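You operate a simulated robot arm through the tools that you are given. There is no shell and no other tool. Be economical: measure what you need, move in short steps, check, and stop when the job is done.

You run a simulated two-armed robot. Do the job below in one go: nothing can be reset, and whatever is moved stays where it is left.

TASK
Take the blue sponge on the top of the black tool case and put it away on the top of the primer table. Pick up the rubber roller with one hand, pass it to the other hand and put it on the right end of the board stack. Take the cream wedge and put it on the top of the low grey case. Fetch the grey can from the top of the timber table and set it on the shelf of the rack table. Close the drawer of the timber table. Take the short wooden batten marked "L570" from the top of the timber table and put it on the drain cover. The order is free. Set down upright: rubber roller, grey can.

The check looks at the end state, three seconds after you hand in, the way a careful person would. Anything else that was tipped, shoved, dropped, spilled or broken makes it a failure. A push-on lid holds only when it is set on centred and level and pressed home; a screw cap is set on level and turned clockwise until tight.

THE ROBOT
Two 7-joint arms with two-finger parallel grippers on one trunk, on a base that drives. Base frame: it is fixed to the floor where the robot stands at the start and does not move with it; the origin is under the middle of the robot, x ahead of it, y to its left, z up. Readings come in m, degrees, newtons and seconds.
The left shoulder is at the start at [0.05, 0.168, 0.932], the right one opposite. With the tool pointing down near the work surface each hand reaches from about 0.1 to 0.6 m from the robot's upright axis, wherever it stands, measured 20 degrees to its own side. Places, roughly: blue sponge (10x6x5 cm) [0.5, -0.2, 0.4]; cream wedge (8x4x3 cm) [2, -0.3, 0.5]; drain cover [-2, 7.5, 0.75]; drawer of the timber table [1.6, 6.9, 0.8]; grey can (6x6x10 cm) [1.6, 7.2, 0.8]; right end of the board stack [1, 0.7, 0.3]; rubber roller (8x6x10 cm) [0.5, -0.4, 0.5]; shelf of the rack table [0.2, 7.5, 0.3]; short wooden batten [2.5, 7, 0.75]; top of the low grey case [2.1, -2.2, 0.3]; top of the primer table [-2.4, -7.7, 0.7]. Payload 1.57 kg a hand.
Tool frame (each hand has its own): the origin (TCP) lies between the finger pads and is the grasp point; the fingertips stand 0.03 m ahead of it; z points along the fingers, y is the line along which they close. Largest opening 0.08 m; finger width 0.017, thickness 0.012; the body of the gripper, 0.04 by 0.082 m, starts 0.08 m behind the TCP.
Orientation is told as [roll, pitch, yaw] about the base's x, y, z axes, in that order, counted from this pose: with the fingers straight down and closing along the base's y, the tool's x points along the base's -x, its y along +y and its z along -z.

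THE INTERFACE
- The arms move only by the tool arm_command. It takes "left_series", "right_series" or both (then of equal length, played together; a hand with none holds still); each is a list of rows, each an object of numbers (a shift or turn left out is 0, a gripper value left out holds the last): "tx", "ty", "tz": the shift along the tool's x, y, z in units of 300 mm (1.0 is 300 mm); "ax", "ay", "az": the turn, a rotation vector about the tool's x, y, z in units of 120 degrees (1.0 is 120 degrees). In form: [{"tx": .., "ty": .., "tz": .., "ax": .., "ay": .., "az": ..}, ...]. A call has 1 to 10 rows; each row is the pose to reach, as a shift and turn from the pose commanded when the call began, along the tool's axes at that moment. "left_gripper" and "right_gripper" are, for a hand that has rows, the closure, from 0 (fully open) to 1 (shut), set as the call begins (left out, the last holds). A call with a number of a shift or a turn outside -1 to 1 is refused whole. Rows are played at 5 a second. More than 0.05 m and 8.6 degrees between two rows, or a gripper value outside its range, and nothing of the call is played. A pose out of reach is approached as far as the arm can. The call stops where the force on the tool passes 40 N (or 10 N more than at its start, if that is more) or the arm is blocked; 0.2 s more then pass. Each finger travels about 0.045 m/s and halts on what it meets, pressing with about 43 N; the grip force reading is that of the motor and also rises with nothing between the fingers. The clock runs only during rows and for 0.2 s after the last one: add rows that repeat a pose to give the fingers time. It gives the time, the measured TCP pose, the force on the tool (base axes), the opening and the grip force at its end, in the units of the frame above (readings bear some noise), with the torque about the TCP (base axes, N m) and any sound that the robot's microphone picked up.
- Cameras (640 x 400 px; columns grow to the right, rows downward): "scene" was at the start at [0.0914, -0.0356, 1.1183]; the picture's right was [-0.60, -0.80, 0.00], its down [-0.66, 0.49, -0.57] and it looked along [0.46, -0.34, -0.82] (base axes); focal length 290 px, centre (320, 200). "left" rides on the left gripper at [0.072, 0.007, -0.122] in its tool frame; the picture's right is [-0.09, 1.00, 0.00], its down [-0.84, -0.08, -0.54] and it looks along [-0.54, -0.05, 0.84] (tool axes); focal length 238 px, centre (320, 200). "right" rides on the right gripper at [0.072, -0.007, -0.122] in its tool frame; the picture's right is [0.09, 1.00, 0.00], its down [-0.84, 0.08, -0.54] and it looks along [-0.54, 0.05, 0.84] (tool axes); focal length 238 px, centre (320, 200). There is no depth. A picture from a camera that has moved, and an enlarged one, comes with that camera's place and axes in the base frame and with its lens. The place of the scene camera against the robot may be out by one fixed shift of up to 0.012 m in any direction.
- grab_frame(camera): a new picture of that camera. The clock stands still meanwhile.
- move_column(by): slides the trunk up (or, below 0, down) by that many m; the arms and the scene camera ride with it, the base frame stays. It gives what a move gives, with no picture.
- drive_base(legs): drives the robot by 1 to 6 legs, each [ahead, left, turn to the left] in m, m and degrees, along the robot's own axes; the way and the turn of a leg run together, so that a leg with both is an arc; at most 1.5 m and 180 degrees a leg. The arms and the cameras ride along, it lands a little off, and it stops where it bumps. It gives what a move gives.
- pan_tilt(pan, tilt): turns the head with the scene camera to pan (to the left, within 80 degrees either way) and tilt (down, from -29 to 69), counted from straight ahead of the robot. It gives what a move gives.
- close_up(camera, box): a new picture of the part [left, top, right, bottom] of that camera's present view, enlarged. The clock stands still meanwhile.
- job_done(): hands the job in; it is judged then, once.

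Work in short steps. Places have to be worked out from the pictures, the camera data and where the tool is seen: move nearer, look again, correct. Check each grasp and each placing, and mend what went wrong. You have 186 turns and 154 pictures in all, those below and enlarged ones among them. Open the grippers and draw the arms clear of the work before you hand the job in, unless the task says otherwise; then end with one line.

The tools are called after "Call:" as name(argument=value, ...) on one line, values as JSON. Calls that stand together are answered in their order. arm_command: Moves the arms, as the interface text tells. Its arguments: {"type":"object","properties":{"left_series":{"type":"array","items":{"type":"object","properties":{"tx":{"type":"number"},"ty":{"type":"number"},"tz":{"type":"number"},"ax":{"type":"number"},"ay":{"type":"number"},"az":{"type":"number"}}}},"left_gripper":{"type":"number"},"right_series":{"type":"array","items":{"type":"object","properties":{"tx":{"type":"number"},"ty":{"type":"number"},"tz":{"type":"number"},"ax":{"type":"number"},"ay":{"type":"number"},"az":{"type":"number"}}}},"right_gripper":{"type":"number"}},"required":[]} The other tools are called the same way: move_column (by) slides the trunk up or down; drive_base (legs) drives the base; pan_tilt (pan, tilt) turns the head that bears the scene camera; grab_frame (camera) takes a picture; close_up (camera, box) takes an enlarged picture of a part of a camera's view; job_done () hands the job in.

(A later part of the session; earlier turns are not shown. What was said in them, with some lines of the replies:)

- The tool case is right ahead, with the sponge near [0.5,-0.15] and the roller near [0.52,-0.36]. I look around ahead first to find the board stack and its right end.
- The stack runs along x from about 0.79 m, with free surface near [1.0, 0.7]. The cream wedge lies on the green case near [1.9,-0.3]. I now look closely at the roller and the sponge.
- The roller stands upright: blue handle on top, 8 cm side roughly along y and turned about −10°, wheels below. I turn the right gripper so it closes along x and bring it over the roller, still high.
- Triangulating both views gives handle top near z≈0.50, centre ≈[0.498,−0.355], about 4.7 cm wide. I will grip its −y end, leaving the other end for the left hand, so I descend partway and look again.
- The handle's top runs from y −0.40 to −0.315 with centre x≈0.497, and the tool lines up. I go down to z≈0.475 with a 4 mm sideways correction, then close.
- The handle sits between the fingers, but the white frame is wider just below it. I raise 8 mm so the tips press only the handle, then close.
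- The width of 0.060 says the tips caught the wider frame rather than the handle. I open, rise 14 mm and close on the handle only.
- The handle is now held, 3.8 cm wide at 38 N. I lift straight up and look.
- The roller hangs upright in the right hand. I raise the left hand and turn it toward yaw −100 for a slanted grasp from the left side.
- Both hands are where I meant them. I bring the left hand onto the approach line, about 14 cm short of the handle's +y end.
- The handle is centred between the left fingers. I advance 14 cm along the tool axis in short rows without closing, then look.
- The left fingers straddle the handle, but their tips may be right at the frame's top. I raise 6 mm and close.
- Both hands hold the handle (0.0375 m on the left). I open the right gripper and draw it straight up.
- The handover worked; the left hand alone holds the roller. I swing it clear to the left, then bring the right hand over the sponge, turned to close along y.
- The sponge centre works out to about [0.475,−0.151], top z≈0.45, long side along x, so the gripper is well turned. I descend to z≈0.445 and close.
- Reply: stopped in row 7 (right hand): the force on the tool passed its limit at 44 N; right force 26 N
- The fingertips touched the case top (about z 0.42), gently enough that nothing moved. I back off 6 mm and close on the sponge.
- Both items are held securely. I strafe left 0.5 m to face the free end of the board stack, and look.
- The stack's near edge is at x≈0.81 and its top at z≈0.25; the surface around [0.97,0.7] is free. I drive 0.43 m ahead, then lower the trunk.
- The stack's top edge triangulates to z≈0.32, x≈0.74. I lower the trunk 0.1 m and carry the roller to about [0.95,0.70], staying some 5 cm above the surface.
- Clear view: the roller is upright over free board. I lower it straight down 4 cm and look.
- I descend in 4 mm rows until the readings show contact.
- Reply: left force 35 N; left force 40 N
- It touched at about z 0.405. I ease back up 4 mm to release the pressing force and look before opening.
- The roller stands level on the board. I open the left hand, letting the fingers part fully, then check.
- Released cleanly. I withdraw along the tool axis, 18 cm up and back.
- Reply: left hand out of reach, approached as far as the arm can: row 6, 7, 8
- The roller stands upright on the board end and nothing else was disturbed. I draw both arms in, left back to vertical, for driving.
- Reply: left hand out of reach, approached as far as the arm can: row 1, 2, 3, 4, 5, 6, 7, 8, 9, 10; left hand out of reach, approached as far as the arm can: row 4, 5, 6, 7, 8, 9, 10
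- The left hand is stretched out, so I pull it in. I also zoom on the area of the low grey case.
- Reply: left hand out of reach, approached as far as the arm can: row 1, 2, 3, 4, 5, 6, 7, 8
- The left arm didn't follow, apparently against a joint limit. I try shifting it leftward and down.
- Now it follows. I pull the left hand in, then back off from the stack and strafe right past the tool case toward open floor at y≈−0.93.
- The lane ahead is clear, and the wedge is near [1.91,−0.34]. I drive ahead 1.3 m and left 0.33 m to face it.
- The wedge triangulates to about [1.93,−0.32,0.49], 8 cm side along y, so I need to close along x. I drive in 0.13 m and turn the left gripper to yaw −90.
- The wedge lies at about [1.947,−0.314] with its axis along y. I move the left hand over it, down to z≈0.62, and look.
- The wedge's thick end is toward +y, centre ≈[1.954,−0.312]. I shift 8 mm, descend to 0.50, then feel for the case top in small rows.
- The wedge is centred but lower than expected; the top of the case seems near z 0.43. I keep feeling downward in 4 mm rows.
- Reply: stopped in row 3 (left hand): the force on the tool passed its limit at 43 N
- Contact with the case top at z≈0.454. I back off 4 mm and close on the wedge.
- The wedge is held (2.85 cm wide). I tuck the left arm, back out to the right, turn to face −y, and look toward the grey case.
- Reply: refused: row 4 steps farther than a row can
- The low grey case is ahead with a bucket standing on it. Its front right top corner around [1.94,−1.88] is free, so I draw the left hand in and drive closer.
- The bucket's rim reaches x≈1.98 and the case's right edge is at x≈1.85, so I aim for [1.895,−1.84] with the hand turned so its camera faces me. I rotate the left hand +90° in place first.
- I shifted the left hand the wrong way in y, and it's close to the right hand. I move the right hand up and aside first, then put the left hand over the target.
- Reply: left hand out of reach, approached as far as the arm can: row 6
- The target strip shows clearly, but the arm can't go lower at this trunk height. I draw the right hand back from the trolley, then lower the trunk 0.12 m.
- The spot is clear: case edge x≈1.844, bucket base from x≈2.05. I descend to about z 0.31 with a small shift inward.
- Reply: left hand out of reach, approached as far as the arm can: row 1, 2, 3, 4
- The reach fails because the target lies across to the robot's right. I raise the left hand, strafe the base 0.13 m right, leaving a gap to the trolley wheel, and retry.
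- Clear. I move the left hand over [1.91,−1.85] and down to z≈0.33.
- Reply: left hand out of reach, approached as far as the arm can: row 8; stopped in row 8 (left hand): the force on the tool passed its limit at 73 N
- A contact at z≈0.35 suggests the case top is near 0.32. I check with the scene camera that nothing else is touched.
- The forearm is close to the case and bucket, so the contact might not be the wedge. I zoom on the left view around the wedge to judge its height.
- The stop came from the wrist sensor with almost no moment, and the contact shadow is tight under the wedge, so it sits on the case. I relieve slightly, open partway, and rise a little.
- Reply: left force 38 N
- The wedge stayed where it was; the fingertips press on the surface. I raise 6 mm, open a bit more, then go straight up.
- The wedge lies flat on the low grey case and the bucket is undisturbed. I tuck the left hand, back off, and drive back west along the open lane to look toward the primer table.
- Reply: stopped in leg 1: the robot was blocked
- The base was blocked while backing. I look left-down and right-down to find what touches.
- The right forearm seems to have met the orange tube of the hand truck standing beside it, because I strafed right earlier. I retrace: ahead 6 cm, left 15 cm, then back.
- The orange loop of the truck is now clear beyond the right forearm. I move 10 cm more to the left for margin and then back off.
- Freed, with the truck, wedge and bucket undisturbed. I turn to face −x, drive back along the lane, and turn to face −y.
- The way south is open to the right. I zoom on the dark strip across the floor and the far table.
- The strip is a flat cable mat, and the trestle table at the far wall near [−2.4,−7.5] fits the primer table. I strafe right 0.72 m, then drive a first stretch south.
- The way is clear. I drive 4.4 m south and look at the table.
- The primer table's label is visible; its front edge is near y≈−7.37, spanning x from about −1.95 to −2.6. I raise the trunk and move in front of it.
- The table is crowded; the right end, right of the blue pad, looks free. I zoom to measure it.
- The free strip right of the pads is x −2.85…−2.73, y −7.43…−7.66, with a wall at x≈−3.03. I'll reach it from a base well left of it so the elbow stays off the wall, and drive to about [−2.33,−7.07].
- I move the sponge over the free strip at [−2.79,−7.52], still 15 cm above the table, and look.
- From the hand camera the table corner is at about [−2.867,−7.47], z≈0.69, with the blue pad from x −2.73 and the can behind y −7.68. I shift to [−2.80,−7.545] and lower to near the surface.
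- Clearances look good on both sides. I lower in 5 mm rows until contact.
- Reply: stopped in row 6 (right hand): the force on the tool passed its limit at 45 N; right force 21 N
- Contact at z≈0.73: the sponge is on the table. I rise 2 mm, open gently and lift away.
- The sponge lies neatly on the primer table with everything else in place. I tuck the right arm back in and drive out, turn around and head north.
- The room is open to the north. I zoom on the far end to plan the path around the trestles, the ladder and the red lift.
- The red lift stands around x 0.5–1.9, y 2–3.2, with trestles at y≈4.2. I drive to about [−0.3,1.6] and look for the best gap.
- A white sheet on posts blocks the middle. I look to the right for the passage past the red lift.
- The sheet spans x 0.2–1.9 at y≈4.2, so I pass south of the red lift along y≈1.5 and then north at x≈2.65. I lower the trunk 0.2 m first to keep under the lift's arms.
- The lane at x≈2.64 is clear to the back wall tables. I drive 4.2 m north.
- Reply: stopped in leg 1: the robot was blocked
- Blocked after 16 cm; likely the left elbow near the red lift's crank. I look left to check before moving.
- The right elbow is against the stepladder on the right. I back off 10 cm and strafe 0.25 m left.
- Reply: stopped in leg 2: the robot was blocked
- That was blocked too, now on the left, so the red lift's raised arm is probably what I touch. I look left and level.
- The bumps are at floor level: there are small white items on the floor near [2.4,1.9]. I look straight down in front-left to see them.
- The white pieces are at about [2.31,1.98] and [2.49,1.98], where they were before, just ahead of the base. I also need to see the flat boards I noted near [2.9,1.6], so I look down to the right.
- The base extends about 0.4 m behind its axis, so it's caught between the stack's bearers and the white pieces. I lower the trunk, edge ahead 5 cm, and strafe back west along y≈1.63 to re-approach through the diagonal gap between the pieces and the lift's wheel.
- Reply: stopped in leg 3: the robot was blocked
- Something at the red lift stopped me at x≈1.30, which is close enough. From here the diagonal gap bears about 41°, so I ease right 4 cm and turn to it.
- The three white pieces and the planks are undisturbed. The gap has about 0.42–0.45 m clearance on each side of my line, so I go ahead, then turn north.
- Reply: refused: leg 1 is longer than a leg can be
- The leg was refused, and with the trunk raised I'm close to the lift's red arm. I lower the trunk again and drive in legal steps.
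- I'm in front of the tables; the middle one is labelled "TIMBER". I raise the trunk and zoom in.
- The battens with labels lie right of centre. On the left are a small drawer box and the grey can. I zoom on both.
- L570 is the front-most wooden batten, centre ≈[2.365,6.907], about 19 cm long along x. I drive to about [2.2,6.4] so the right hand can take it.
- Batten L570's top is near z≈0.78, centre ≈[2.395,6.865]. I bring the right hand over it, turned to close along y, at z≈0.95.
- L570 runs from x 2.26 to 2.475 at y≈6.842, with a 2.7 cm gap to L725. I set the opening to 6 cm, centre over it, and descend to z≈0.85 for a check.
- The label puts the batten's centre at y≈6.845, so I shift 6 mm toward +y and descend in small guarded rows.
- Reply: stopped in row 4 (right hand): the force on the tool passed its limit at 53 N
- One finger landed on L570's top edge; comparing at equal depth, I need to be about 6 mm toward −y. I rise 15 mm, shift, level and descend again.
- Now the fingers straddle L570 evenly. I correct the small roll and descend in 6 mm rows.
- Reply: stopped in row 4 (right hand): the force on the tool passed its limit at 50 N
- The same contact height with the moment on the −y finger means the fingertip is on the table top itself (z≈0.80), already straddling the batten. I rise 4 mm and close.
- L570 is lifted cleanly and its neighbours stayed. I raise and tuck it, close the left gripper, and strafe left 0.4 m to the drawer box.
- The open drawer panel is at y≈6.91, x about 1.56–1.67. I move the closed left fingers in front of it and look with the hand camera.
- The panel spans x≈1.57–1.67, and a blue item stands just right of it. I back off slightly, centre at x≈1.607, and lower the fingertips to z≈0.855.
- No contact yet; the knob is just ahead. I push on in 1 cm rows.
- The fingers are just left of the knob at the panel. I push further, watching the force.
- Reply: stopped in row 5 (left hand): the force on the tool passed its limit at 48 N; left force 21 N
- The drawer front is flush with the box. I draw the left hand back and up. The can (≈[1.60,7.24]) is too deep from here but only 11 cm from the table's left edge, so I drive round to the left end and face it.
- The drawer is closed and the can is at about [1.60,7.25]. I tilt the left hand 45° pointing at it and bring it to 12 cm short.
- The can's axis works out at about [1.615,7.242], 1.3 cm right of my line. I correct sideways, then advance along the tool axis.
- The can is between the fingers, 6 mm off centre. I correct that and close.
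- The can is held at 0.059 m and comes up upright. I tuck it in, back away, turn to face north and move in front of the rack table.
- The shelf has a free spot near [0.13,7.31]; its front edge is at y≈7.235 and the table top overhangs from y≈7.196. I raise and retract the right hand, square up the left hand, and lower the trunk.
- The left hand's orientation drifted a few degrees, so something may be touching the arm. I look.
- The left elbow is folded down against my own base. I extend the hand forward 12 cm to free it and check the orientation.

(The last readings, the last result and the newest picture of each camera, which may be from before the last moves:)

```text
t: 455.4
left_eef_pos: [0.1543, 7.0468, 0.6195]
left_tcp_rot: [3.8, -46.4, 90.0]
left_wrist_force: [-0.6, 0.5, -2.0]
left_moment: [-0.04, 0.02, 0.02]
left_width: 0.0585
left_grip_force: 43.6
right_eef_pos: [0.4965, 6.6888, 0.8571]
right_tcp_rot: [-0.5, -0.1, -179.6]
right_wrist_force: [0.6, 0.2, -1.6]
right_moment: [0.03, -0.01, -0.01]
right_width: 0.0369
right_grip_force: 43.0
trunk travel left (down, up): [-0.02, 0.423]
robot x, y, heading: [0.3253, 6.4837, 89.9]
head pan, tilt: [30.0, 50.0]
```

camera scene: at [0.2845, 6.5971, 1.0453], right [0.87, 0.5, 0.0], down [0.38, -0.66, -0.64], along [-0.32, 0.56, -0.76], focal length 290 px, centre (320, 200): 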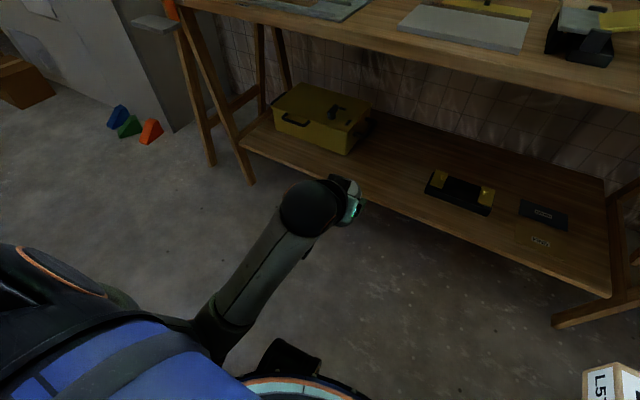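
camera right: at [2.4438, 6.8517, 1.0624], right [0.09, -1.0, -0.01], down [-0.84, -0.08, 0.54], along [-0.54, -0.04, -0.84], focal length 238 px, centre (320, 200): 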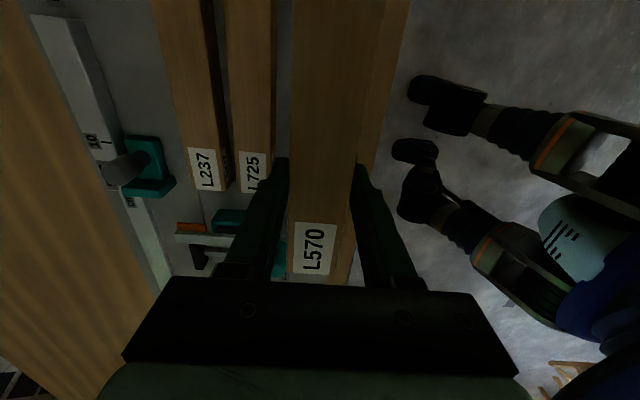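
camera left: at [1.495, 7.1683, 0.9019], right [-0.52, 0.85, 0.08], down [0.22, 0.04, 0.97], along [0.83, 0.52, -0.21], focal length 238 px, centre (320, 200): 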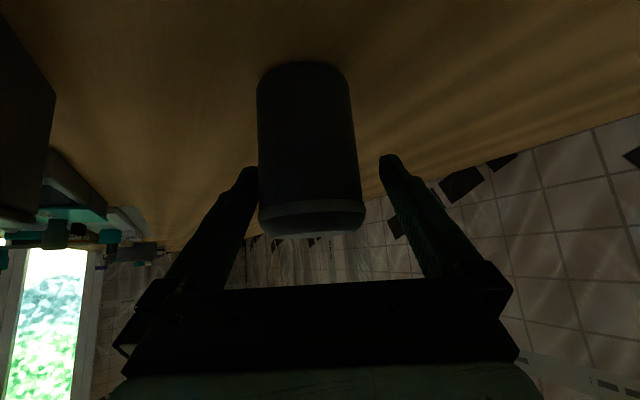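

Better. I correct the residual roll and pitch to the grasp values, then lower the hand 18 cm.

Call:
arm_command(left_series=[{"ax": 0.01, "ay": 0.005}, {"ax": 0.0217, "ay": 0.011}])

Call:
arm_command(left_series=[{"tx": 0.08, "tz": 0.08}, {"tx": 0.17, "tz": 0.17}, {"tx": 0.26, "tz": 0.26}, {"tx": 0.35, "tz": 0.35}, {"tx": 0.43, "tz": 0.43}])

```text
t: 456.0
left_eef_pos: [0.1533, 7.0472, 0.6202]
left_tcp_rot: [1.3, -45.0, 89.9]
left_wrist_force: [-0.1, -0.6, -1.6]
left_moment: [-0.01, 0.0, -0.01]
left_width: 0.059
left_grip_force: 42.9
right_eef_pos: [0.4969, 6.6887, 0.8583]
right_tcp_rot: [-0.4, -0.1, -179.5]
right_wrist_force: [0.1, 0.2, -0.7]
right_moment: [-0.01, 0.01, 0.0]
right_width: 0.0368
right_grip_force: 42.3
trunk travel left (down, up): [-0.02, 0.423]
robot x, y, heading: [0.3239, 6.4823, 89.9]
head pan, tilt: [30.0, 50.0]
```

```text
t: 457.2
left_eef_pos: [0.1502, 7.1016, 0.5322]
left_tcp_rot: [1.6, -54.3, 90.1]
left_wrist_force: [0.6, -0.1, -2.7]
left_moment: [-0.01, -0.01, 0.03]
left_width: 0.0586
left_grip_force: 42.9
right_eef_pos: [0.499, 6.6834, 0.858]
right_tcp_rot: [-0.9, -0.5, -179.6]
right_wrist_force: [0.3, 0.1, -1.9]
right_moment: [-0.02, 0.03, -0.02]
right_width: 0.0372
right_grip_force: 43.2
trunk travel left (down, up): [-0.02, 0.423]
robot x, y, heading: [0.334, 6.4847, 89.9]
head pan, tilt: [30.0, 50.0]
stopped in row 5 (left hand): the arm was blocked; the commanded pose is now the measured one
```

The elbow again blocks against my own base. With a higher trunk the arm hangs straighter, so I raise the trunk 0.25 m, restore the tilt, and lower the hand from there.

Call:
move_column(by=0.25)

Call:
arm_command(left_series=[{"ay": 0.04}, {"ay": 0.0775}, {"ay": 0.0775}])

```text
t: 459.8
left_eef_pos: [0.1493, 7.1013, 0.7747]
left_tcp_rot: [1.1, -53.7, 90.1]
left_wrist_force: [-0.7, 1.5, -1.6]
left_moment: [-0.02, -0.01, -0.05]
left_width: 0.059
left_grip_force: 43.2
right_eef_pos: [0.4973, 6.6888, 1.1075]
right_tcp_rot: [-0.4, -0.1, -179.6]
right_wrist_force: [-0.2, -0.6, -0.5]
right_moment: [-0.03, 0.0, 0.01]
right_width: 0.0372
right_grip_force: 43.0
trunk travel left (down, up): [-0.27, 0.173]
robot x, y, heading: [0.331, 6.4852, 89.8]
head pan, tilt: [30.0, 50.0]
```

```text
t: 460.6
left_eef_pos: [0.1476, 7.1012, 0.7749]
left_tcp_rot: [1.0, -44.3, 90.5]
left_wrist_force: [0.3, -0.3, -2.6]
left_moment: [-0.01, 0.0, 0.03]
left_width: 0.0586
left_grip_force: 43.3
right_eef_pos: [0.4968, 6.6892, 1.1088]
right_tcp_rot: [-0.4, -0.1, -179.6]
right_wrist_force: [0.4, 0.0, -1.5]
right_moment: [0.02, 0.0, 0.01]
right_width: 0.0372
right_grip_force: 43.4
trunk travel left (down, up): [-0.27, 0.173]
robot x, y, heading: [0.3301, 6.4854, 90.2]
head pan, tilt: [30.0, 50.0]
```

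Orientation restored. I lower the hand by 0.30 m in short rows.

Call:
arm_command(left_series=[{"tx": 0.1, "tz": 0.1}, {"tx": 0.2, "tz": 0.2}, {"tx": 0.3, "tz": 0.3}, {"tx": 0.4, "tz": 0.4}, {"tx": 0.5, "tz": 0.5}, {"tx": 0.6, "tz": 0.6}, {"tx": 0.7, "tz": 0.7}])

Call:
grab_frame(camera="scene")

```text
t: 462.2
left_eef_pos: [0.1408, 7.0783, 0.5286]
left_tcp_rot: [0.8, -44.4, 90.5]
left_wrist_force: [-0.2, 0.6, -1.6]
left_moment: [-0.01, -0.05, 0.0]
left_width: 0.0588
left_grip_force: 43.3
left hand out of reach, approached as far as the arm can: row 6, 7
right_eef_pos: [0.496, 6.6896, 1.1076]
right_tcp_rot: [-0.4, -0.1, -179.6]
right_wrist_force: [-0.2, 0.1, -1.7]
right_moment: [0.0, -0.02, -0.03]
right_width: 0.0373
right_grip_force: 43.2
trunk travel left (down, up): [-0.27, 0.173]
robot x, y, heading: [0.33, 6.4848, 90.2]
head pan, tilt: [30.0, 50.0]
```

```text
33 pictures are left
camera scene: at [0.2856, 6.5996, 1.2949], right [0.87, 0.5, 0.0], down [0.38, -0.66, -0.64], along [-0.32, 0.56, -0.77], focal length 290 px, centre (320, 200)
```

scene: 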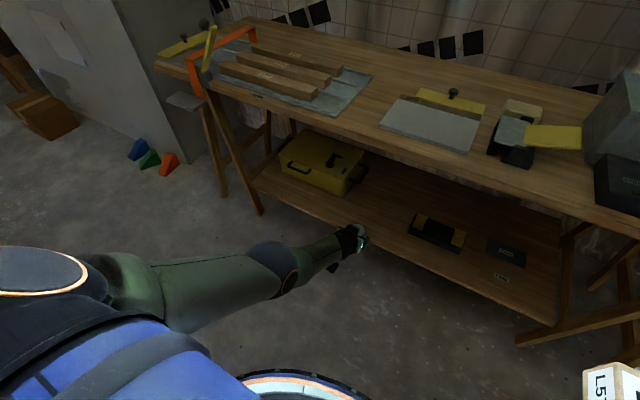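

The arm hangs straight now, clear of the base. I lower the trunk 0.10 m so the can's bottom is about 5 cm above the shelf, then drive ahead 0.24 m to bring it over the shelf.

Call:
move_column(by=-0.1)

Call:
drive_base(legs=[[0.2, 0, 0]])

Call:
pan_tilt(pan=15, tilt=45)

Call:
grab_frame(camera="left")

Call:
grab_frame(camera="scene")

```text
t: 463.6
left_eef_pos: [0.1394, 7.0775, 0.4279]
left_tcp_rot: [0.9, -44.4, 90.5]
left_wrist_force: [-0.7, 0.3, -1.7]
left_moment: [0.0, 0.03, 0.01]
left_width: 0.0588
left_grip_force: 42.7
right_eef_pos: [0.4969, 6.6889, 1.0089]
right_tcp_rot: [-0.3, 0.0, -179.5]
right_wrist_force: [-0.6, 0.4, 0.2]
right_moment: [-0.04, 0.0, 0.0]
right_width: 0.0371
right_grip_force: 43.3
trunk travel left (down, up): [-0.17, 0.273]
robot x, y, heading: [0.3298, 6.4849, 89.9]
head pan, tilt: [30.0, 50.0]
```

```text
t: 465.1
left_eef_pos: [0.1415, 7.2747, 0.4292]
left_tcp_rot: [1.0, -44.4, 90.4]
left_wrist_force: [-0.2, 0.4, -1.5]
left_moment: [-0.03, 0.0, 0.0]
left_width: 0.0587
left_grip_force: 43.0
right_eef_pos: [0.4964, 6.8873, 1.0085]
right_tcp_rot: [-0.4, -0.1, -179.8]
right_wrist_force: [-1.0, 0.7, -1.1]
right_moment: [-0.01, 0.06, -0.02]
right_width: 0.0369
right_grip_force: 42.8
trunk travel left (down, up): [-0.17, 0.273]
robot x, y, heading: [0.3306, 6.6859, 89.9]
head pan, tilt: [30.0, 50.0]
```

```text
t: 465.9
left_eef_pos: [0.1416, 7.2758, 0.428]
left_tcp_rot: [0.9, -44.3, 90.3]
left_wrist_force: [-0.2, -0.7, -1.2]
left_moment: [0.01, -0.03, 0.01]
left_width: 0.0587
left_grip_force: 42.9
right_eef_pos: [0.4981, 6.887, 1.007]
right_tcp_rot: [-0.4, -0.1, -179.7]
right_wrist_force: [0.3, -0.5, -0.9]
right_moment: [-0.01, -0.02, 0.0]
right_width: 0.0369
right_grip_force: 43.0
trunk travel left (down, up): [-0.17, 0.273]
robot x, y, heading: [0.3276, 6.6821, 90.1]
head pan, tilt: [15.0, 45.0]
```

```text
32 pictures are left
camera left: at [0.1376, 7.1388, 0.4661], right [-1.0, 0.05, 0.08], down [0.09, 0.22, 0.97], along [0.03, 0.97, -0.22], focal length 238 px, centre (320, 200)
```

left: 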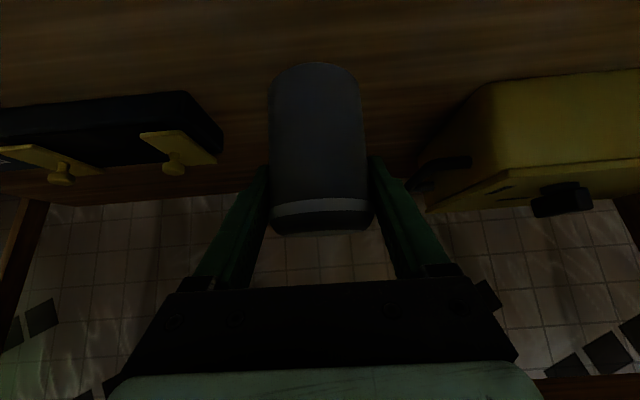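

```text
31 pictures are left
camera scene: at [0.3031, 6.8097, 1.2018], right [0.97, 0.26, 0.0], down [0.18, -0.68, -0.71], along [-0.18, 0.68, -0.71], focal length 290 px, centre (320, 200)
```

scene: 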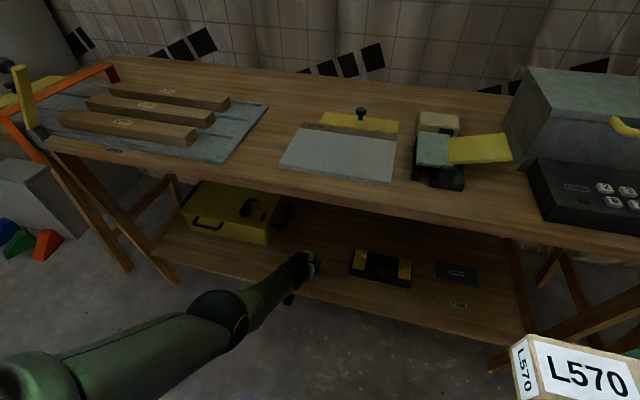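

The can hangs free between the black item and the yellow case. I drive 5 cm further in and lower with the trunk.

Call:
drive_base(legs=[[0.05, 0, 0]])

Call:
move_column(by=-0.03)

Call:
close_up(camera="left", box=[160, 0, 480, 240])

```text
t: 466.8
left_eef_pos: [0.1412, 7.3248, 0.4285]
left_tcp_rot: [1.1, -44.3, 90.3]
left_wrist_force: [0.5, -0.3, -3.6]
left_moment: [-0.01, 0.0, -0.04]
left_width: 0.0587
left_grip_force: 43.0
right_eef_pos: [0.4968, 6.9367, 1.0076]
right_tcp_rot: [-0.4, -0.1, -179.6]
right_wrist_force: [-0.2, -0.1, -0.8]
right_moment: [0.0, -0.02, 0.03]
right_width: 0.037
right_grip_force: 42.7
trunk travel left (down, up): [-0.17, 0.273]
robot x, y, heading: [0.3344, 6.7325, 89.7]
head pan, tilt: [15.0, 45.0]
```

```text
t: 467.6
left_eef_pos: [0.142, 7.325, 0.398]
left_tcp_rot: [1.0, -44.3, 90.3]
left_wrist_force: [0.8, 0.2, -2.7]
left_moment: [-0.01, 0.02, -0.02]
left_width: 0.0587
left_grip_force: 42.9
right_eef_pos: [0.4964, 6.9366, 0.9785]
right_tcp_rot: [-0.3, -0.2, -179.8]
right_wrist_force: [-0.4, -0.7, -0.9]
right_moment: [-0.01, 0.0, 0.03]
right_width: 0.0371
right_grip_force: 42.8
trunk travel left (down, up): [-0.14, 0.303]
robot x, y, heading: [0.331, 6.7328, 89.9]
head pan, tilt: [15.0, 45.0]
```

```text
1.67 times, centred on (320, 120) of left
camera zoom: at [0.138, 7.1884, 0.4361], right [-1.0, 0.05, 0.08], down [0.09, 0.22, 0.97], along [0.03, 0.97, -0.22], focal length 397 px, centre (320, 333)
```

zoom: 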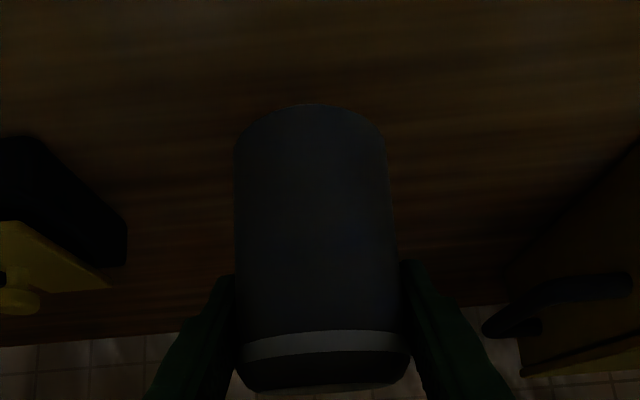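

Still free. I lower in 1 cm steps and watch the wrist force.

Call:
move_column(by=-0.012)

Call:
move_column(by=-0.01)

Call:
move_column(by=-0.008)

```text
t: 468.2
left_eef_pos: [0.1418, 7.3257, 0.3865]
left_tcp_rot: [1.0, -44.3, 90.4]
left_wrist_force: [-0.1, -0.1, -1.9]
left_moment: [0.01, -0.02, -0.01]
left_width: 0.0588
left_grip_force: 42.6
right_eef_pos: [0.4983, 6.9367, 0.966]
right_tcp_rot: [-0.5, -0.1, -179.7]
right_wrist_force: [0.1, -1.2, -0.7]
right_moment: [0.03, 0.04, -0.02]
right_width: 0.0371
right_grip_force: 43.2
trunk travel left (down, up): [-0.128, 0.315]
robot x, y, heading: [0.3307, 6.732, 89.8]
head pan, tilt: [15.0, 45.0]
```

```text
t: 468.8
left_eef_pos: [0.1424, 7.326, 0.3763]
left_tcp_rot: [1.0, -44.3, 90.4]
left_wrist_force: [-0.1, -0.2, -2.4]
left_moment: [-0.02, -0.04, -0.02]
left_width: 0.059
left_grip_force: 43.5
right_eef_pos: [0.4957, 6.9372, 0.9569]
right_tcp_rot: [-0.4, -0.1, -179.7]
right_wrist_force: [0.0, 0.4, -0.5]
right_moment: [-0.01, 0.0, 0.01]
right_width: 0.037
right_grip_force: 42.9
trunk travel left (down, up): [-0.118, 0.325]
robot x, y, heading: [0.3315, 6.7344, 89.7]
head pan, tilt: [15.0, 45.0]
```

```text
t: 469.3
left_eef_pos: [0.1409, 7.3256, 0.368]
left_tcp_rot: [0.9, -44.2, 90.3]
left_wrist_force: [-0.4, -0.1, -2.2]
left_moment: [-0.01, -0.02, 0.03]
left_width: 0.0587
left_grip_force: 42.8
right_eef_pos: [0.4963, 6.9363, 0.9488]
right_tcp_rot: [-0.4, -0.1, -179.7]
right_wrist_force: [-0.1, 0.2, -0.6]
right_moment: [0.02, -0.04, 0.01]
right_width: 0.0373
right_grip_force: 42.5
trunk travel left (down, up): [-0.11, 0.333]
robot x, y, heading: [0.3314, 6.7307, 89.7]
head pan, tilt: [15.0, 45.0]
```

No contact yet at bottom z≈0.30. I continue in 8 mm steps.

Call:
move_column(by=-0.008)

Call:
move_column(by=-0.008)

Call:
close_up(camera="left", box=[160, 0, 480, 240])

```text
t: 469.9
left_eef_pos: [0.141, 7.3249, 0.3606]
left_tcp_rot: [0.9, -44.3, 90.3]
left_wrist_force: [-0.2, -0.7, -2.1]
left_moment: [0.02, 0.03, -0.04]
left_width: 0.059
left_grip_force: 43.3
right_eef_pos: [0.4968, 6.9363, 0.9402]
right_tcp_rot: [-0.4, -0.1, -179.6]
right_wrist_force: [-0.7, -1.5, 0.0]
right_moment: [-0.01, 0.0, 0.03]
right_width: 0.0371
right_grip_force: 43.7
trunk travel left (down, up): [-0.102, 0.341]
robot x, y, heading: [0.3301, 6.7354, 90.1]
head pan, tilt: [15.0, 45.0]
```

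```text
t: 470.5
left_eef_pos: [0.1419, 7.3297, 0.3576]
left_tcp_rot: [0.9, -44.9, 90.4]
left_wrist_force: [-0.8, 1.0, 14.2]
left_moment: [0.23, -0.3, 0.03]
left_width: 0.0588
left_grip_force: 43.3
right_eef_pos: [0.4963, 6.9359, 0.9324]
right_tcp_rot: [-0.5, -0.1, -179.7]
right_wrist_force: [-0.9, -0.2, -1.5]
right_moment: [0.01, 0.01, -0.02]
right_width: 0.0374
right_grip_force: 42.8
trunk travel left (down, up): [-0.094, 0.349]
robot x, y, heading: [0.3312, 6.7317, 89.6]
head pan, tilt: [15.0, 45.0]
```

```text
1.67 times, centred on (320, 120) of left
camera zoom: at [0.1382, 7.1917, 0.3935], right [-1.0, 0.05, 0.08], down [0.08, 0.21, 0.97], along [0.03, 0.98, -0.21], focal length 397 px, centre (320, 333)
```

zoom: 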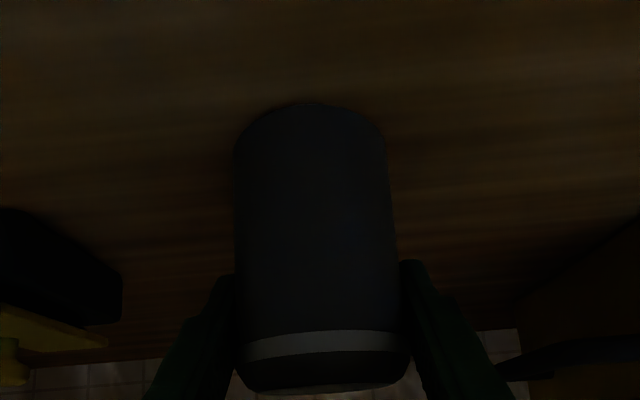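

Contact with the shelf (14 N). I open the left hand and check before withdrawing.

Call:
arm_command(left_series=[{}, {}, {}, {}, {}], left_gripper=0)

Call:
arm_command(left_series=[{"tz": -0.06}, {"tz": -0.14}, {"tz": -0.22}, {"tz": -0.3}])

Call:
grab_frame(camera="left")

```text
t: 471.7
left_eef_pos: [0.1412, 7.3249, 0.3526]
left_tcp_rot: [1.0, -44.4, 90.2]
left_wrist_force: [0.9, 0.0, 0.5]
left_moment: [0.01, 0.0, -0.02]
left_width: 0.0801
left_grip_force: 0.2
right_eef_pos: [0.4977, 6.9366, 0.9321]
right_tcp_rot: [-0.5, -0.2, -179.8]
right_wrist_force: [0.4, 0.6, -0.2]
right_moment: [0.03, 0.0, 0.0]
right_width: 0.0371
right_grip_force: 42.8
trunk travel left (down, up): [-0.094, 0.349]
robot x, y, heading: [0.3284, 6.729, 89.9]
head pan, tilt: [15.0, 45.0]
```

```text
t: 472.7
left_eef_pos: [0.143, 7.2614, 0.4162]
left_tcp_rot: [1.0, -44.3, 90.3]
left_wrist_force: [-0.1, -0.7, -0.5]
left_moment: [0.04, -0.04, 0.0]
left_width: 0.0797
left_grip_force: 0.0
left hand out of reach, approached as far as the arm can: row 1
right_eef_pos: [0.4966, 6.936, 0.9321]
right_tcp_rot: [-0.6, -0.1, -179.7]
right_wrist_force: [-0.7, 1.3, -0.7]
right_moment: [0.0, 0.02, 0.01]
right_width: 0.037
right_grip_force: 42.9
trunk travel left (down, up): [-0.094, 0.349]
robot x, y, heading: [0.3296, 6.7346, 90.2]
head pan, tilt: [15.0, 45.0]
```

```text
28 pictures are left
camera left: at [0.1399, 7.1247, 0.4545], right [-1.0, 0.05, 0.08], down [0.09, 0.22, 0.97], along [0.03, 0.97, -0.23], focal length 238 px, centre (320, 200)
```

left: 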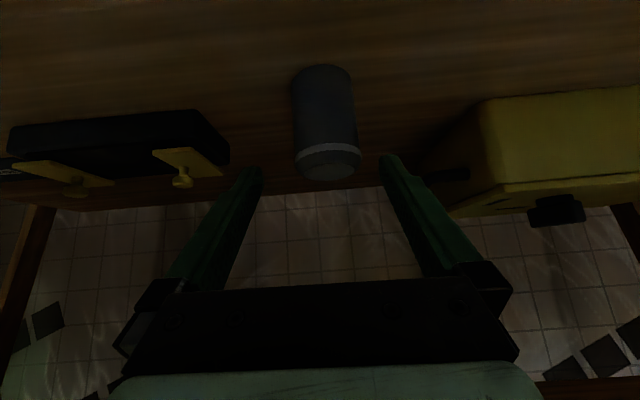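

The can stands upright on the shelf. I back out, raise the trunk and look left toward the drain cover.

Call:
drive_base(legs=[[-0.5, 0, 0]])

Call:
move_column(by=0.35)

Call:
pan_tilt(pan=60, tilt=20)

Call:
grab_frame(camera="scene")

```text
t: 475.6
left_eef_pos: [0.1415, 6.7639, 0.4175]
left_tcp_rot: [1.0, -44.3, 90.5]
left_wrist_force: [-1.0, -0.6, -0.5]
left_moment: [0.01, -0.01, 0.0]
left_width: 0.0798
left_grip_force: 0.0
right_eef_pos: [0.4965, 6.4383, 0.932]
right_tcp_rot: [-0.5, -0.1, -179.7]
right_wrist_force: [0.7, -0.6, -1.0]
right_moment: [0.01, 0.01, 0.02]
right_width: 0.0373
right_grip_force: 43.0
trunk travel left (down, up): [-0.094, 0.349]
robot x, y, heading: [0.3305, 6.2338, 90.1]
head pan, tilt: [15.0, 45.0]
```

```text
t: 479.0
left_eef_pos: [0.1413, 6.7626, 0.766]
left_tcp_rot: [1.0, -44.2, 90.5]
left_wrist_force: [0.7, 0.0, 0.5]
left_moment: [-0.05, 0.01, 0.0]
left_width: 0.0798
left_grip_force: 0.0
right_eef_pos: [0.4974, 6.4386, 1.281]
right_tcp_rot: [-0.4, 0.0, -179.6]
right_wrist_force: [0.1, -0.2, -1.0]
right_moment: [0.02, 0.01, -0.02]
right_width: 0.0372
right_grip_force: 43.5
trunk travel left (down, up): [-0.443, 0.0]
robot x, y, heading: [0.328, 6.2333, 89.8]
head pan, tilt: [15.0, 45.0]
```

```text
t: 480.1
left_eef_pos: [0.1414, 6.7637, 0.7656]
left_tcp_rot: [1.0, -44.4, 90.6]
left_wrist_force: [0.6, -0.3, -0.5]
left_moment: [0.01, 0.02, 0.02]
left_width: 0.0801
left_grip_force: 0.1
right_eef_pos: [0.4952, 6.4387, 1.2823]
right_tcp_rot: [-0.4, -0.2, -179.6]
right_wrist_force: [-0.4, -0.4, -0.4]
right_moment: [-0.02, 0.02, -0.02]
right_width: 0.037
right_grip_force: 43.4
trunk travel left (down, up): [-0.443, 0.0]
robot x, y, heading: [0.3328, 6.2325, 90.0]
head pan, tilt: [60.0, 20.0]
```

```text
27 pictures are left
camera scene: at [0.2433, 6.3288, 1.5131], right [0.5, 0.87, 0.0], down [0.3, -0.17, -0.94], along [-0.81, 0.47, -0.34], focal length 290 px, centre (320, 200)
```

scene: 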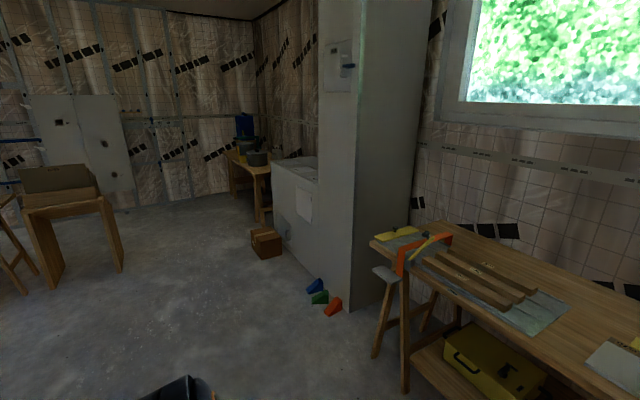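

A pillar and a white cabinet lie to the left; the drain cover should be on the cabinet top near [−2,7.5]. I strafe left 2.2 m and look.

Call:
drive_base(legs=[[0, 1.3, 0], [0, 0.9, 0]])

Call:
pan_tilt(pan=0, tilt=38)

Call:
grab_frame(camera="scene")

```text
t: 499.5
left_eef_pos: [-2.051, 6.7636, 0.7652]
left_tcp_rot: [1.0, -44.3, 90.6]
left_wrist_force: [-0.3, 0.7, 0.0]
left_moment: [-0.03, -0.02, 0.02]
left_width: 0.0801
left_grip_force: 0.1
right_eef_pos: [-1.6961, 6.4387, 1.2805]
right_tcp_rot: [-0.4, -0.2, -179.5]
right_wrist_force: [-0.4, -1.0, -0.4]
right_moment: [0.02, 0.0, 0.0]
right_width: 0.0372
right_grip_force: 43.5
trunk travel left (down, up): [-0.443, 0.0]
robot x, y, heading: [-1.8576, 6.2336, 90.1]
head pan, tilt: [60.0, 20.0]
```

```text
t: 500.8
left_eef_pos: [-2.0507, 6.765, 0.7656]
left_tcp_rot: [1.0, -44.3, 90.6]
left_wrist_force: [0.1, 0.5, -0.3]
left_moment: [0.0, 0.03, -0.01]
left_width: 0.0797
left_grip_force: 0.1
right_eef_pos: [-1.6957, 6.4403, 1.2809]
right_tcp_rot: [-0.4, -0.2, -179.6]
right_wrist_force: [-0.1, 0.0, -0.6]
right_moment: [0.01, 0.04, 0.03]
right_width: 0.0373
right_grip_force: 43.4
trunk travel left (down, up): [-0.443, 0.0]
robot x, y, heading: [-1.8624, 6.2331, 90.3]
head pan, tilt: [0.0, 38.0]
```

```text
26 pictures are left
camera scene: at [-1.8676, 6.3698, 1.4848], right [1.0, 0.0, 0.0], down [0.0, -0.62, -0.79], along [0.0, 0.79, -0.62], focal length 290 px, centre (320, 200)
```

scene: 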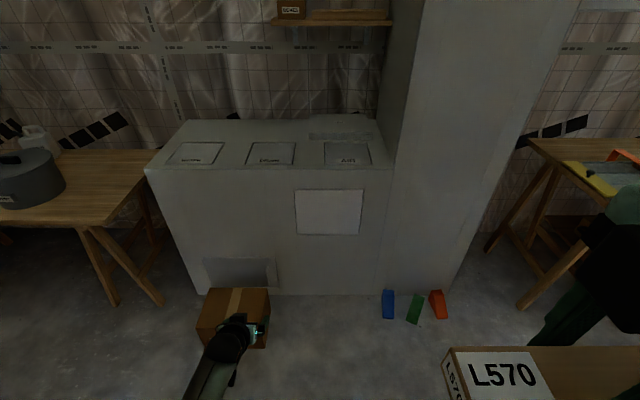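

The cabinet top carries three labelled plates. I zoom to read them.

Call:
close_up(camera="scene", box=[150, 110, 410, 190])

```text
2.46 times, centred on (280, 150) of scene
camera zoom: at [-1.8676, 6.3698, 1.4848], right [1.0, 0.0, 0.0], down [0.0, -0.62, -0.79], along [0.0, 0.79, -0.62], focal length 715 px, centre (418, 323)
```

zoom: 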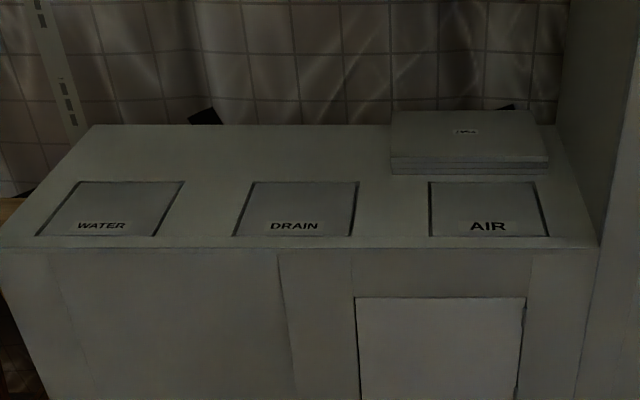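

The middle plate is DRAIN; the cabinet top is at z≈0.86 and the plate centre is near [−2.08,7.50]. I raise the left hand clear, drive up between the cardboard box and the coloured wedges, and turn so the right hand faces the plate.

Call:
arm_command(left_series=[{"tx": -0.1, "tz": -0.1}, {"tx": -0.2, "tz": -0.2}, {"tx": -0.3, "tz": -0.3}, {"tx": -0.4, "tz": -0.4}, {"tx": -0.5, "tz": -0.5}, {"tx": -0.6, "tz": -0.6}])

Call:
drive_base(legs=[[0.48, 0, 0], [0, 0, 44], [0.13, -0.15, 0]])

Call:
pan_tilt(pan=-20, tilt=45)

Call:
grab_frame(camera="scene")

```text
t: 502.2
left_eef_pos: [-2.0527, 6.7573, 1.0019]
left_tcp_rot: [2.8, -42.1, 89.5]
left_wrist_force: [-0.9, -0.2, 0.1]
left_moment: [0.02, -0.01, 0.02]
left_width: 0.08
left_grip_force: 0.0
right_eef_pos: [-1.6949, 6.4409, 1.2806]
right_tcp_rot: [-0.5, -0.1, -179.5]
right_wrist_force: [-0.2, 0.2, -1.7]
right_moment: [0.0, 0.0, 0.04]
right_width: 0.0372
right_grip_force: 42.8
trunk travel left (down, up): [-0.443, 0.0]
robot x, y, heading: [-1.8591, 6.2346, 90.1]
head pan, tilt: [0.0, 38.0]
```

```text
t: 508.7
left_eef_pos: [-2.347, 7.1564, 1.0028]
left_tcp_rot: [2.8, -42.3, 133.6]
left_wrist_force: [0.6, 0.0, 0.2]
left_moment: [-0.05, -0.03, 0.01]
left_width: 0.08
left_grip_force: 0.1
right_eef_pos: [-1.8651, 7.1777, 1.2808]
right_tcp_rot: [-0.4, -0.1, -135.6]
right_wrist_force: [0.0, 0.8, -0.7]
right_moment: [0.0, 0.01, 0.02]
right_width: 0.0371
right_grip_force: 42.5
trunk travel left (down, up): [-0.443, 0.0]
robot x, y, heading: [-1.842, 6.9122, 134.1]
head pan, tilt: [0.0, 38.0]
```

```text
t: 509.5
left_eef_pos: [-2.3464, 7.1548, 1.0021]
left_tcp_rot: [2.9, -42.2, 133.6]
left_wrist_force: [-0.2, -0.2, 0.3]
left_moment: [-0.01, 0.0, -0.01]
left_width: 0.0798
left_grip_force: 0.1
right_eef_pos: [-1.8667, 7.1778, 1.2826]
right_tcp_rot: [-0.6, -0.1, -135.6]
right_wrist_force: [-0.3, 0.8, -0.9]
right_moment: [-0.03, 0.01, 0.01]
right_width: 0.0371
right_grip_force: 43.3
trunk travel left (down, up): [-0.443, 0.0]
robot x, y, heading: [-1.847, 6.9125, 134.2]
head pan, tilt: [-20.0, 45.0]
```

```text
24 pictures are left
camera scene: at [-1.9114, 7.0253, 1.4745], right [0.91, 0.41, 0.0], down [0.29, -0.65, -0.71], along [-0.29, 0.65, -0.71], focal length 290 px, centre (320, 200)
```

scene: 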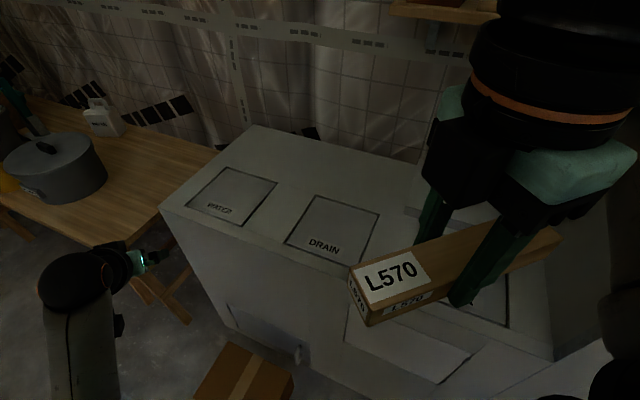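

The DRAIN plate spans x −2.18…−1.97, y 7.41…7.60. I turn the batten parallel to it and carry it over in two moves.

Call:
arm_command(right_series=[{"tx": 0.01, "ty": -0.08, "tz": 0.03, "az": 0.037}, {"tx": 0.02, "ty": -0.16, "tz": 0.06, "az": 0.074}, {"tx": 0.03, "ty": -0.24, "tz": 0.1, "az": 0.111}, {"tx": 0.04, "ty": -0.32, "tz": 0.14, "az": 0.148}, {"tx": 0.05, "ty": -0.4, "tz": 0.18, "az": 0.185}, {"tx": 0.06, "ty": -0.48, "tz": 0.22, "az": 0.222}, {"tx": 0.07, "ty": -0.56, "tz": 0.26, "az": 0.259}, {"tx": 0.08, "ty": -0.64, "tz": 0.3, "az": 0.296}, {"tx": 0.09, "ty": -0.72, "tz": 0.35, "az": 0.333}, {"tx": 0.1, "ty": -0.8, "tz": 0.4, "az": 0.37}])

```text
t: 511.7
left_eef_pos: [-2.3463, 7.1562, 1.0003]
left_tcp_rot: [3.0, -42.1, 133.5]
left_wrist_force: [0.4, -0.7, -1.0]
left_moment: [0.02, 0.01, 0.02]
left_width: 0.0797
left_grip_force: 0.1
right_eef_pos: [-2.0137, 7.3702, 1.1631]
right_tcp_rot: [-0.1, -0.4, 179.9]
right_wrist_force: [-0.6, 0.7, -0.1]
right_moment: [-0.01, 0.02, -0.02]
right_width: 0.037
right_grip_force: 43.0
trunk travel left (down, up): [-0.443, 0.0]
robot x, y, heading: [-1.8424, 6.9179, 133.9]
head pan, tilt: [-20.0, 45.0]
```

I continue to [−2.089,7.485] and down to z≈0.96, then check.

Call:
arm_command(right_series=[{"tx": -0.042, "ty": -0.064, "tz": 0.1}, {"tx": -0.084, "ty": -0.128, "tz": 0.2}, {"tx": -0.126, "ty": -0.192, "tz": 0.31}, {"tx": -0.168, "ty": -0.256, "tz": 0.42}, {"tx": -0.21, "ty": -0.32, "tz": 0.54}, {"tx": -0.25, "ty": -0.383, "tz": 0.66}])

Call:
grab_frame(camera="scene")

Call:
grab_frame(camera="right")

```text
t: 513.1
left_eef_pos: [-2.3459, 7.1548, 0.9994]
left_tcp_rot: [3.0, -42.0, 133.6]
left_wrist_force: [-0.1, 0.0, 0.4]
left_moment: [0.0, 0.02, 0.0]
left_width: 0.0801
left_grip_force: 0.0
right_eef_pos: [-2.0899, 7.4835, 0.9644]
right_tcp_rot: [-0.3, -0.5, -179.9]
right_wrist_force: [0.9, -0.6, -2.2]
right_moment: [0.0, 0.04, -0.03]
right_width: 0.0373
right_grip_force: 43.3
trunk travel left (down, up): [-0.443, 0.0]
robot x, y, heading: [-1.8439, 6.9155, 134.1]
head pan, tilt: [-20.0, 45.0]
```

```text
23 pictures are left
camera scene: at [-1.9119, 7.0256, 1.4745], right [0.91, 0.41, 0.0], down [0.29, -0.65, -0.71], along [-0.29, 0.65, -0.71], focal length 290 px, centre (320, 200)
```

scene: 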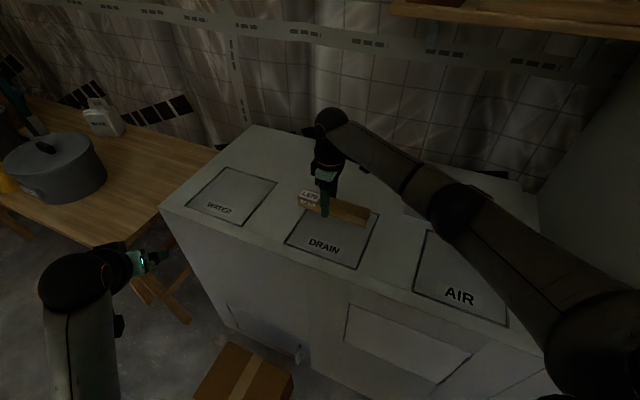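

```text
22 pictures are left
camera right: at [-2.017, 7.4907, 1.0864], right [0.09, -1.0, 0.0], down [-0.83, -0.08, 0.55], along [-0.54, -0.05, -0.84], focal length 238 px, centre (320, 200)
```

right: 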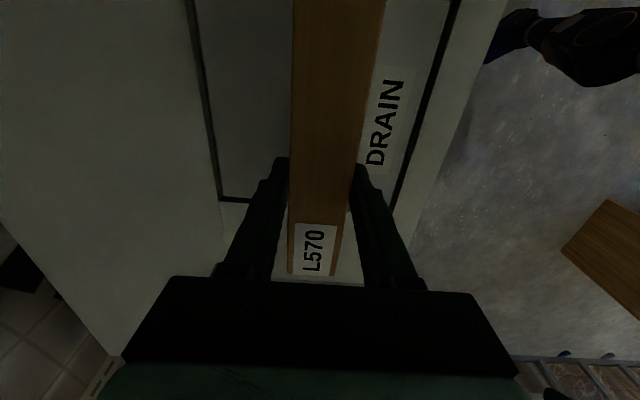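

The batten lies within the plate's outline, both in x and y. I lower it to contact.

Call:
arm_command(right_series=[{"tz": 0.08}, {"tz": 0.16}, {"tz": 0.2}, {"tz": 0.213}, {"tz": 0.226}, {"tz": 0.239}, {"tz": 0.252}, {"tz": 0.265}])

```text
t: 514.9
left_eef_pos: [-2.3459, 7.153, 1.0017]
left_tcp_rot: [2.8, -42.2, 133.7]
left_wrist_force: [0.1, 0.0, 0.8]
left_moment: [0.04, 0.01, -0.02]
left_width: 0.0799
left_grip_force: 0.2
right_eef_pos: [-2.0915, 7.4862, 0.8899]
right_tcp_rot: [-0.5, -0.6, -179.9]
right_wrist_force: [0.9, -1.3, 19.8]
right_moment: [-0.38, -1.21, 0.01]
right_width: 0.0371
right_grip_force: 42.7
trunk travel left (down, up): [-0.443, 0.0]
robot x, y, heading: [-1.844, 6.9167, 134.0]
head pan, tilt: [-20.0, 45.0]
```

Touched down at z≈0.89. I open and rise straight up.

Call:
arm_command(right_series=[{}, {}, {}, {"tz": -0.02}, {"tz": -0.1}, {"tz": -0.22}, {"tz": -0.35}, {"tz": -0.5}, {"tz": -0.65}], right_gripper=0.2)

Call:
close_up(camera="scene", box=[240, 150, 460, 300])

```text
t: 516.9
left_eef_pos: [-2.3463, 7.1561, 1.0005]
left_tcp_rot: [2.9, -42.1, 133.7]
left_wrist_force: [0.1, -0.1, 0.1]
left_moment: [-0.02, -0.01, -0.01]
left_width: 0.0797
left_grip_force: 0.1
right_eef_pos: [-2.0882, 7.4845, 1.0832]
right_tcp_rot: [-0.2, -0.4, -179.9]
right_wrist_force: [0.0, 1.7, 0.7]
right_moment: [-0.02, 0.01, -0.02]
right_width: 0.0639
right_grip_force: 0.1
trunk travel left (down, up): [-0.443, 0.0]
robot x, y, heading: [-1.8458, 6.9127, 134.0]
head pan, tilt: [-20.0, 45.0]
```

```text
2.67 times, centred on (350, 225) of scene
camera zoom: at [-1.9114, 7.0248, 1.4745], right [0.91, 0.41, 0.0], down [0.29, -0.65, -0.71], along [-0.29, 0.65, -0.71], focal length 775 px, centre (240, 133)
```

zoom: 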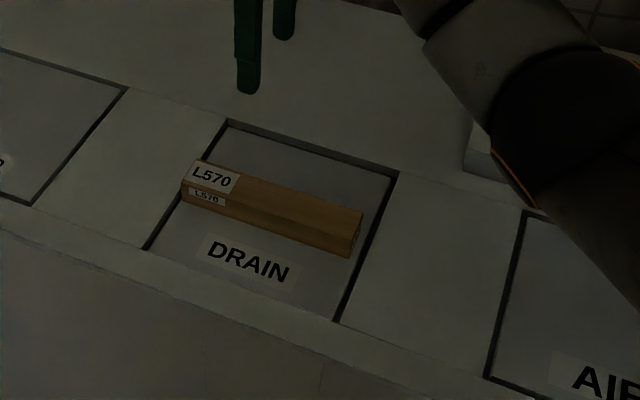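

L570 lies on the DRAIN cover within its outline. I draw the right arm back and move the base off a little so that everything is clear.

Call:
arm_command(right_series=[{"tx": 0.05, "ty": 0.1, "tz": -0.1}, {"tx": 0.1, "ty": 0.2, "tz": -0.15}, {"tx": 0.15, "ty": 0.3, "tz": -0.2}, {"tx": 0.2, "ty": 0.4, "tz": -0.2}, {"tx": 0.25, "ty": 0.5, "tz": -0.2}], right_gripper=0)

Call:
drive_base(legs=[[-0.3, 0, 0]])

Call:
grab_frame(camera="scene")

```text
t: 518.1
left_eef_pos: [-2.3456, 7.1545, 1.0014]
left_tcp_rot: [2.9, -42.1, 133.6]
left_wrist_force: [0.0, -0.3, 0.0]
left_moment: [0.0, -0.01, 0.03]
left_width: 0.0798
left_grip_force: 0.1
right_eef_pos: [-2.013, 7.3327, 1.1413]
right_tcp_rot: [-0.2, -0.3, 179.9]
right_wrist_force: [-0.1, -0.3, 0.2]
right_moment: [0.03, 0.03, -0.02]
right_width: 0.0801
right_grip_force: 0.0
trunk travel left (down, up): [-0.443, 0.0]
robot x, y, heading: [-1.843, 6.9173, 134.0]
head pan, tilt: [-20.0, 45.0]
```

```text
t: 520.2
left_eef_pos: [-2.1379, 6.9387, 0.9993]
left_tcp_rot: [2.9, -42.2, 133.6]
left_wrist_force: [-0.2, 0.0, 0.4]
left_moment: [0.03, -0.01, 0.01]
left_width: 0.0802
left_grip_force: 0.1
right_eef_pos: [-1.8056, 7.1176, 1.1405]
right_tcp_rot: [-0.3, -0.3, -179.8]
right_wrist_force: [-0.2, -0.3, 0.4]
right_moment: [0.02, -0.02, 0.03]
right_width: 0.08
right_grip_force: 0.0
trunk travel left (down, up): [-0.443, 0.0]
robot x, y, heading: [-1.6404, 6.695, 134.0]
head pan, tilt: [-20.0, 45.0]
```

```text
20 pictures are left
camera scene: at [-1.702, 6.809, 1.4746], right [0.91, 0.41, 0.0], down [0.29, -0.64, -0.71], along [-0.29, 0.65, -0.71], focal length 290 px, centre (320, 200)
```

scene: 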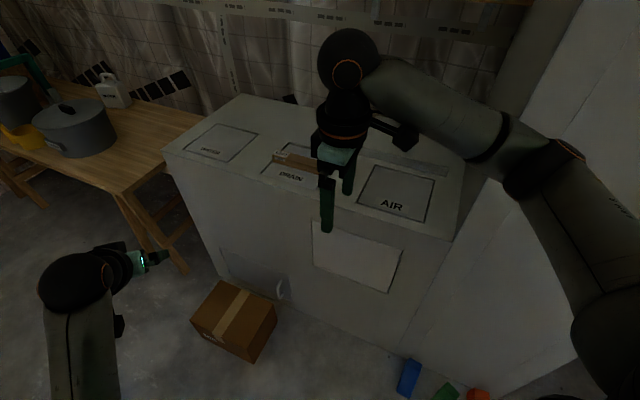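

All six items are done: the last view shows the batten on the drain cover, nothing around it disturbed, and both arms clear with open grippers. I hand the job in.

Call:
job_done()

```text
The job is handed in.
```

I finished all six tasks and handed the job in, with both grippers open and the arms drawn clear; each placing looked right in the pictures when I made it, but the result is not in yet. The base was blocked several times on the way, at the hand truck, the red lift and the board stack, and may have brushed the small white pieces on the floor; the later pictures showed nothing tipped or moved.
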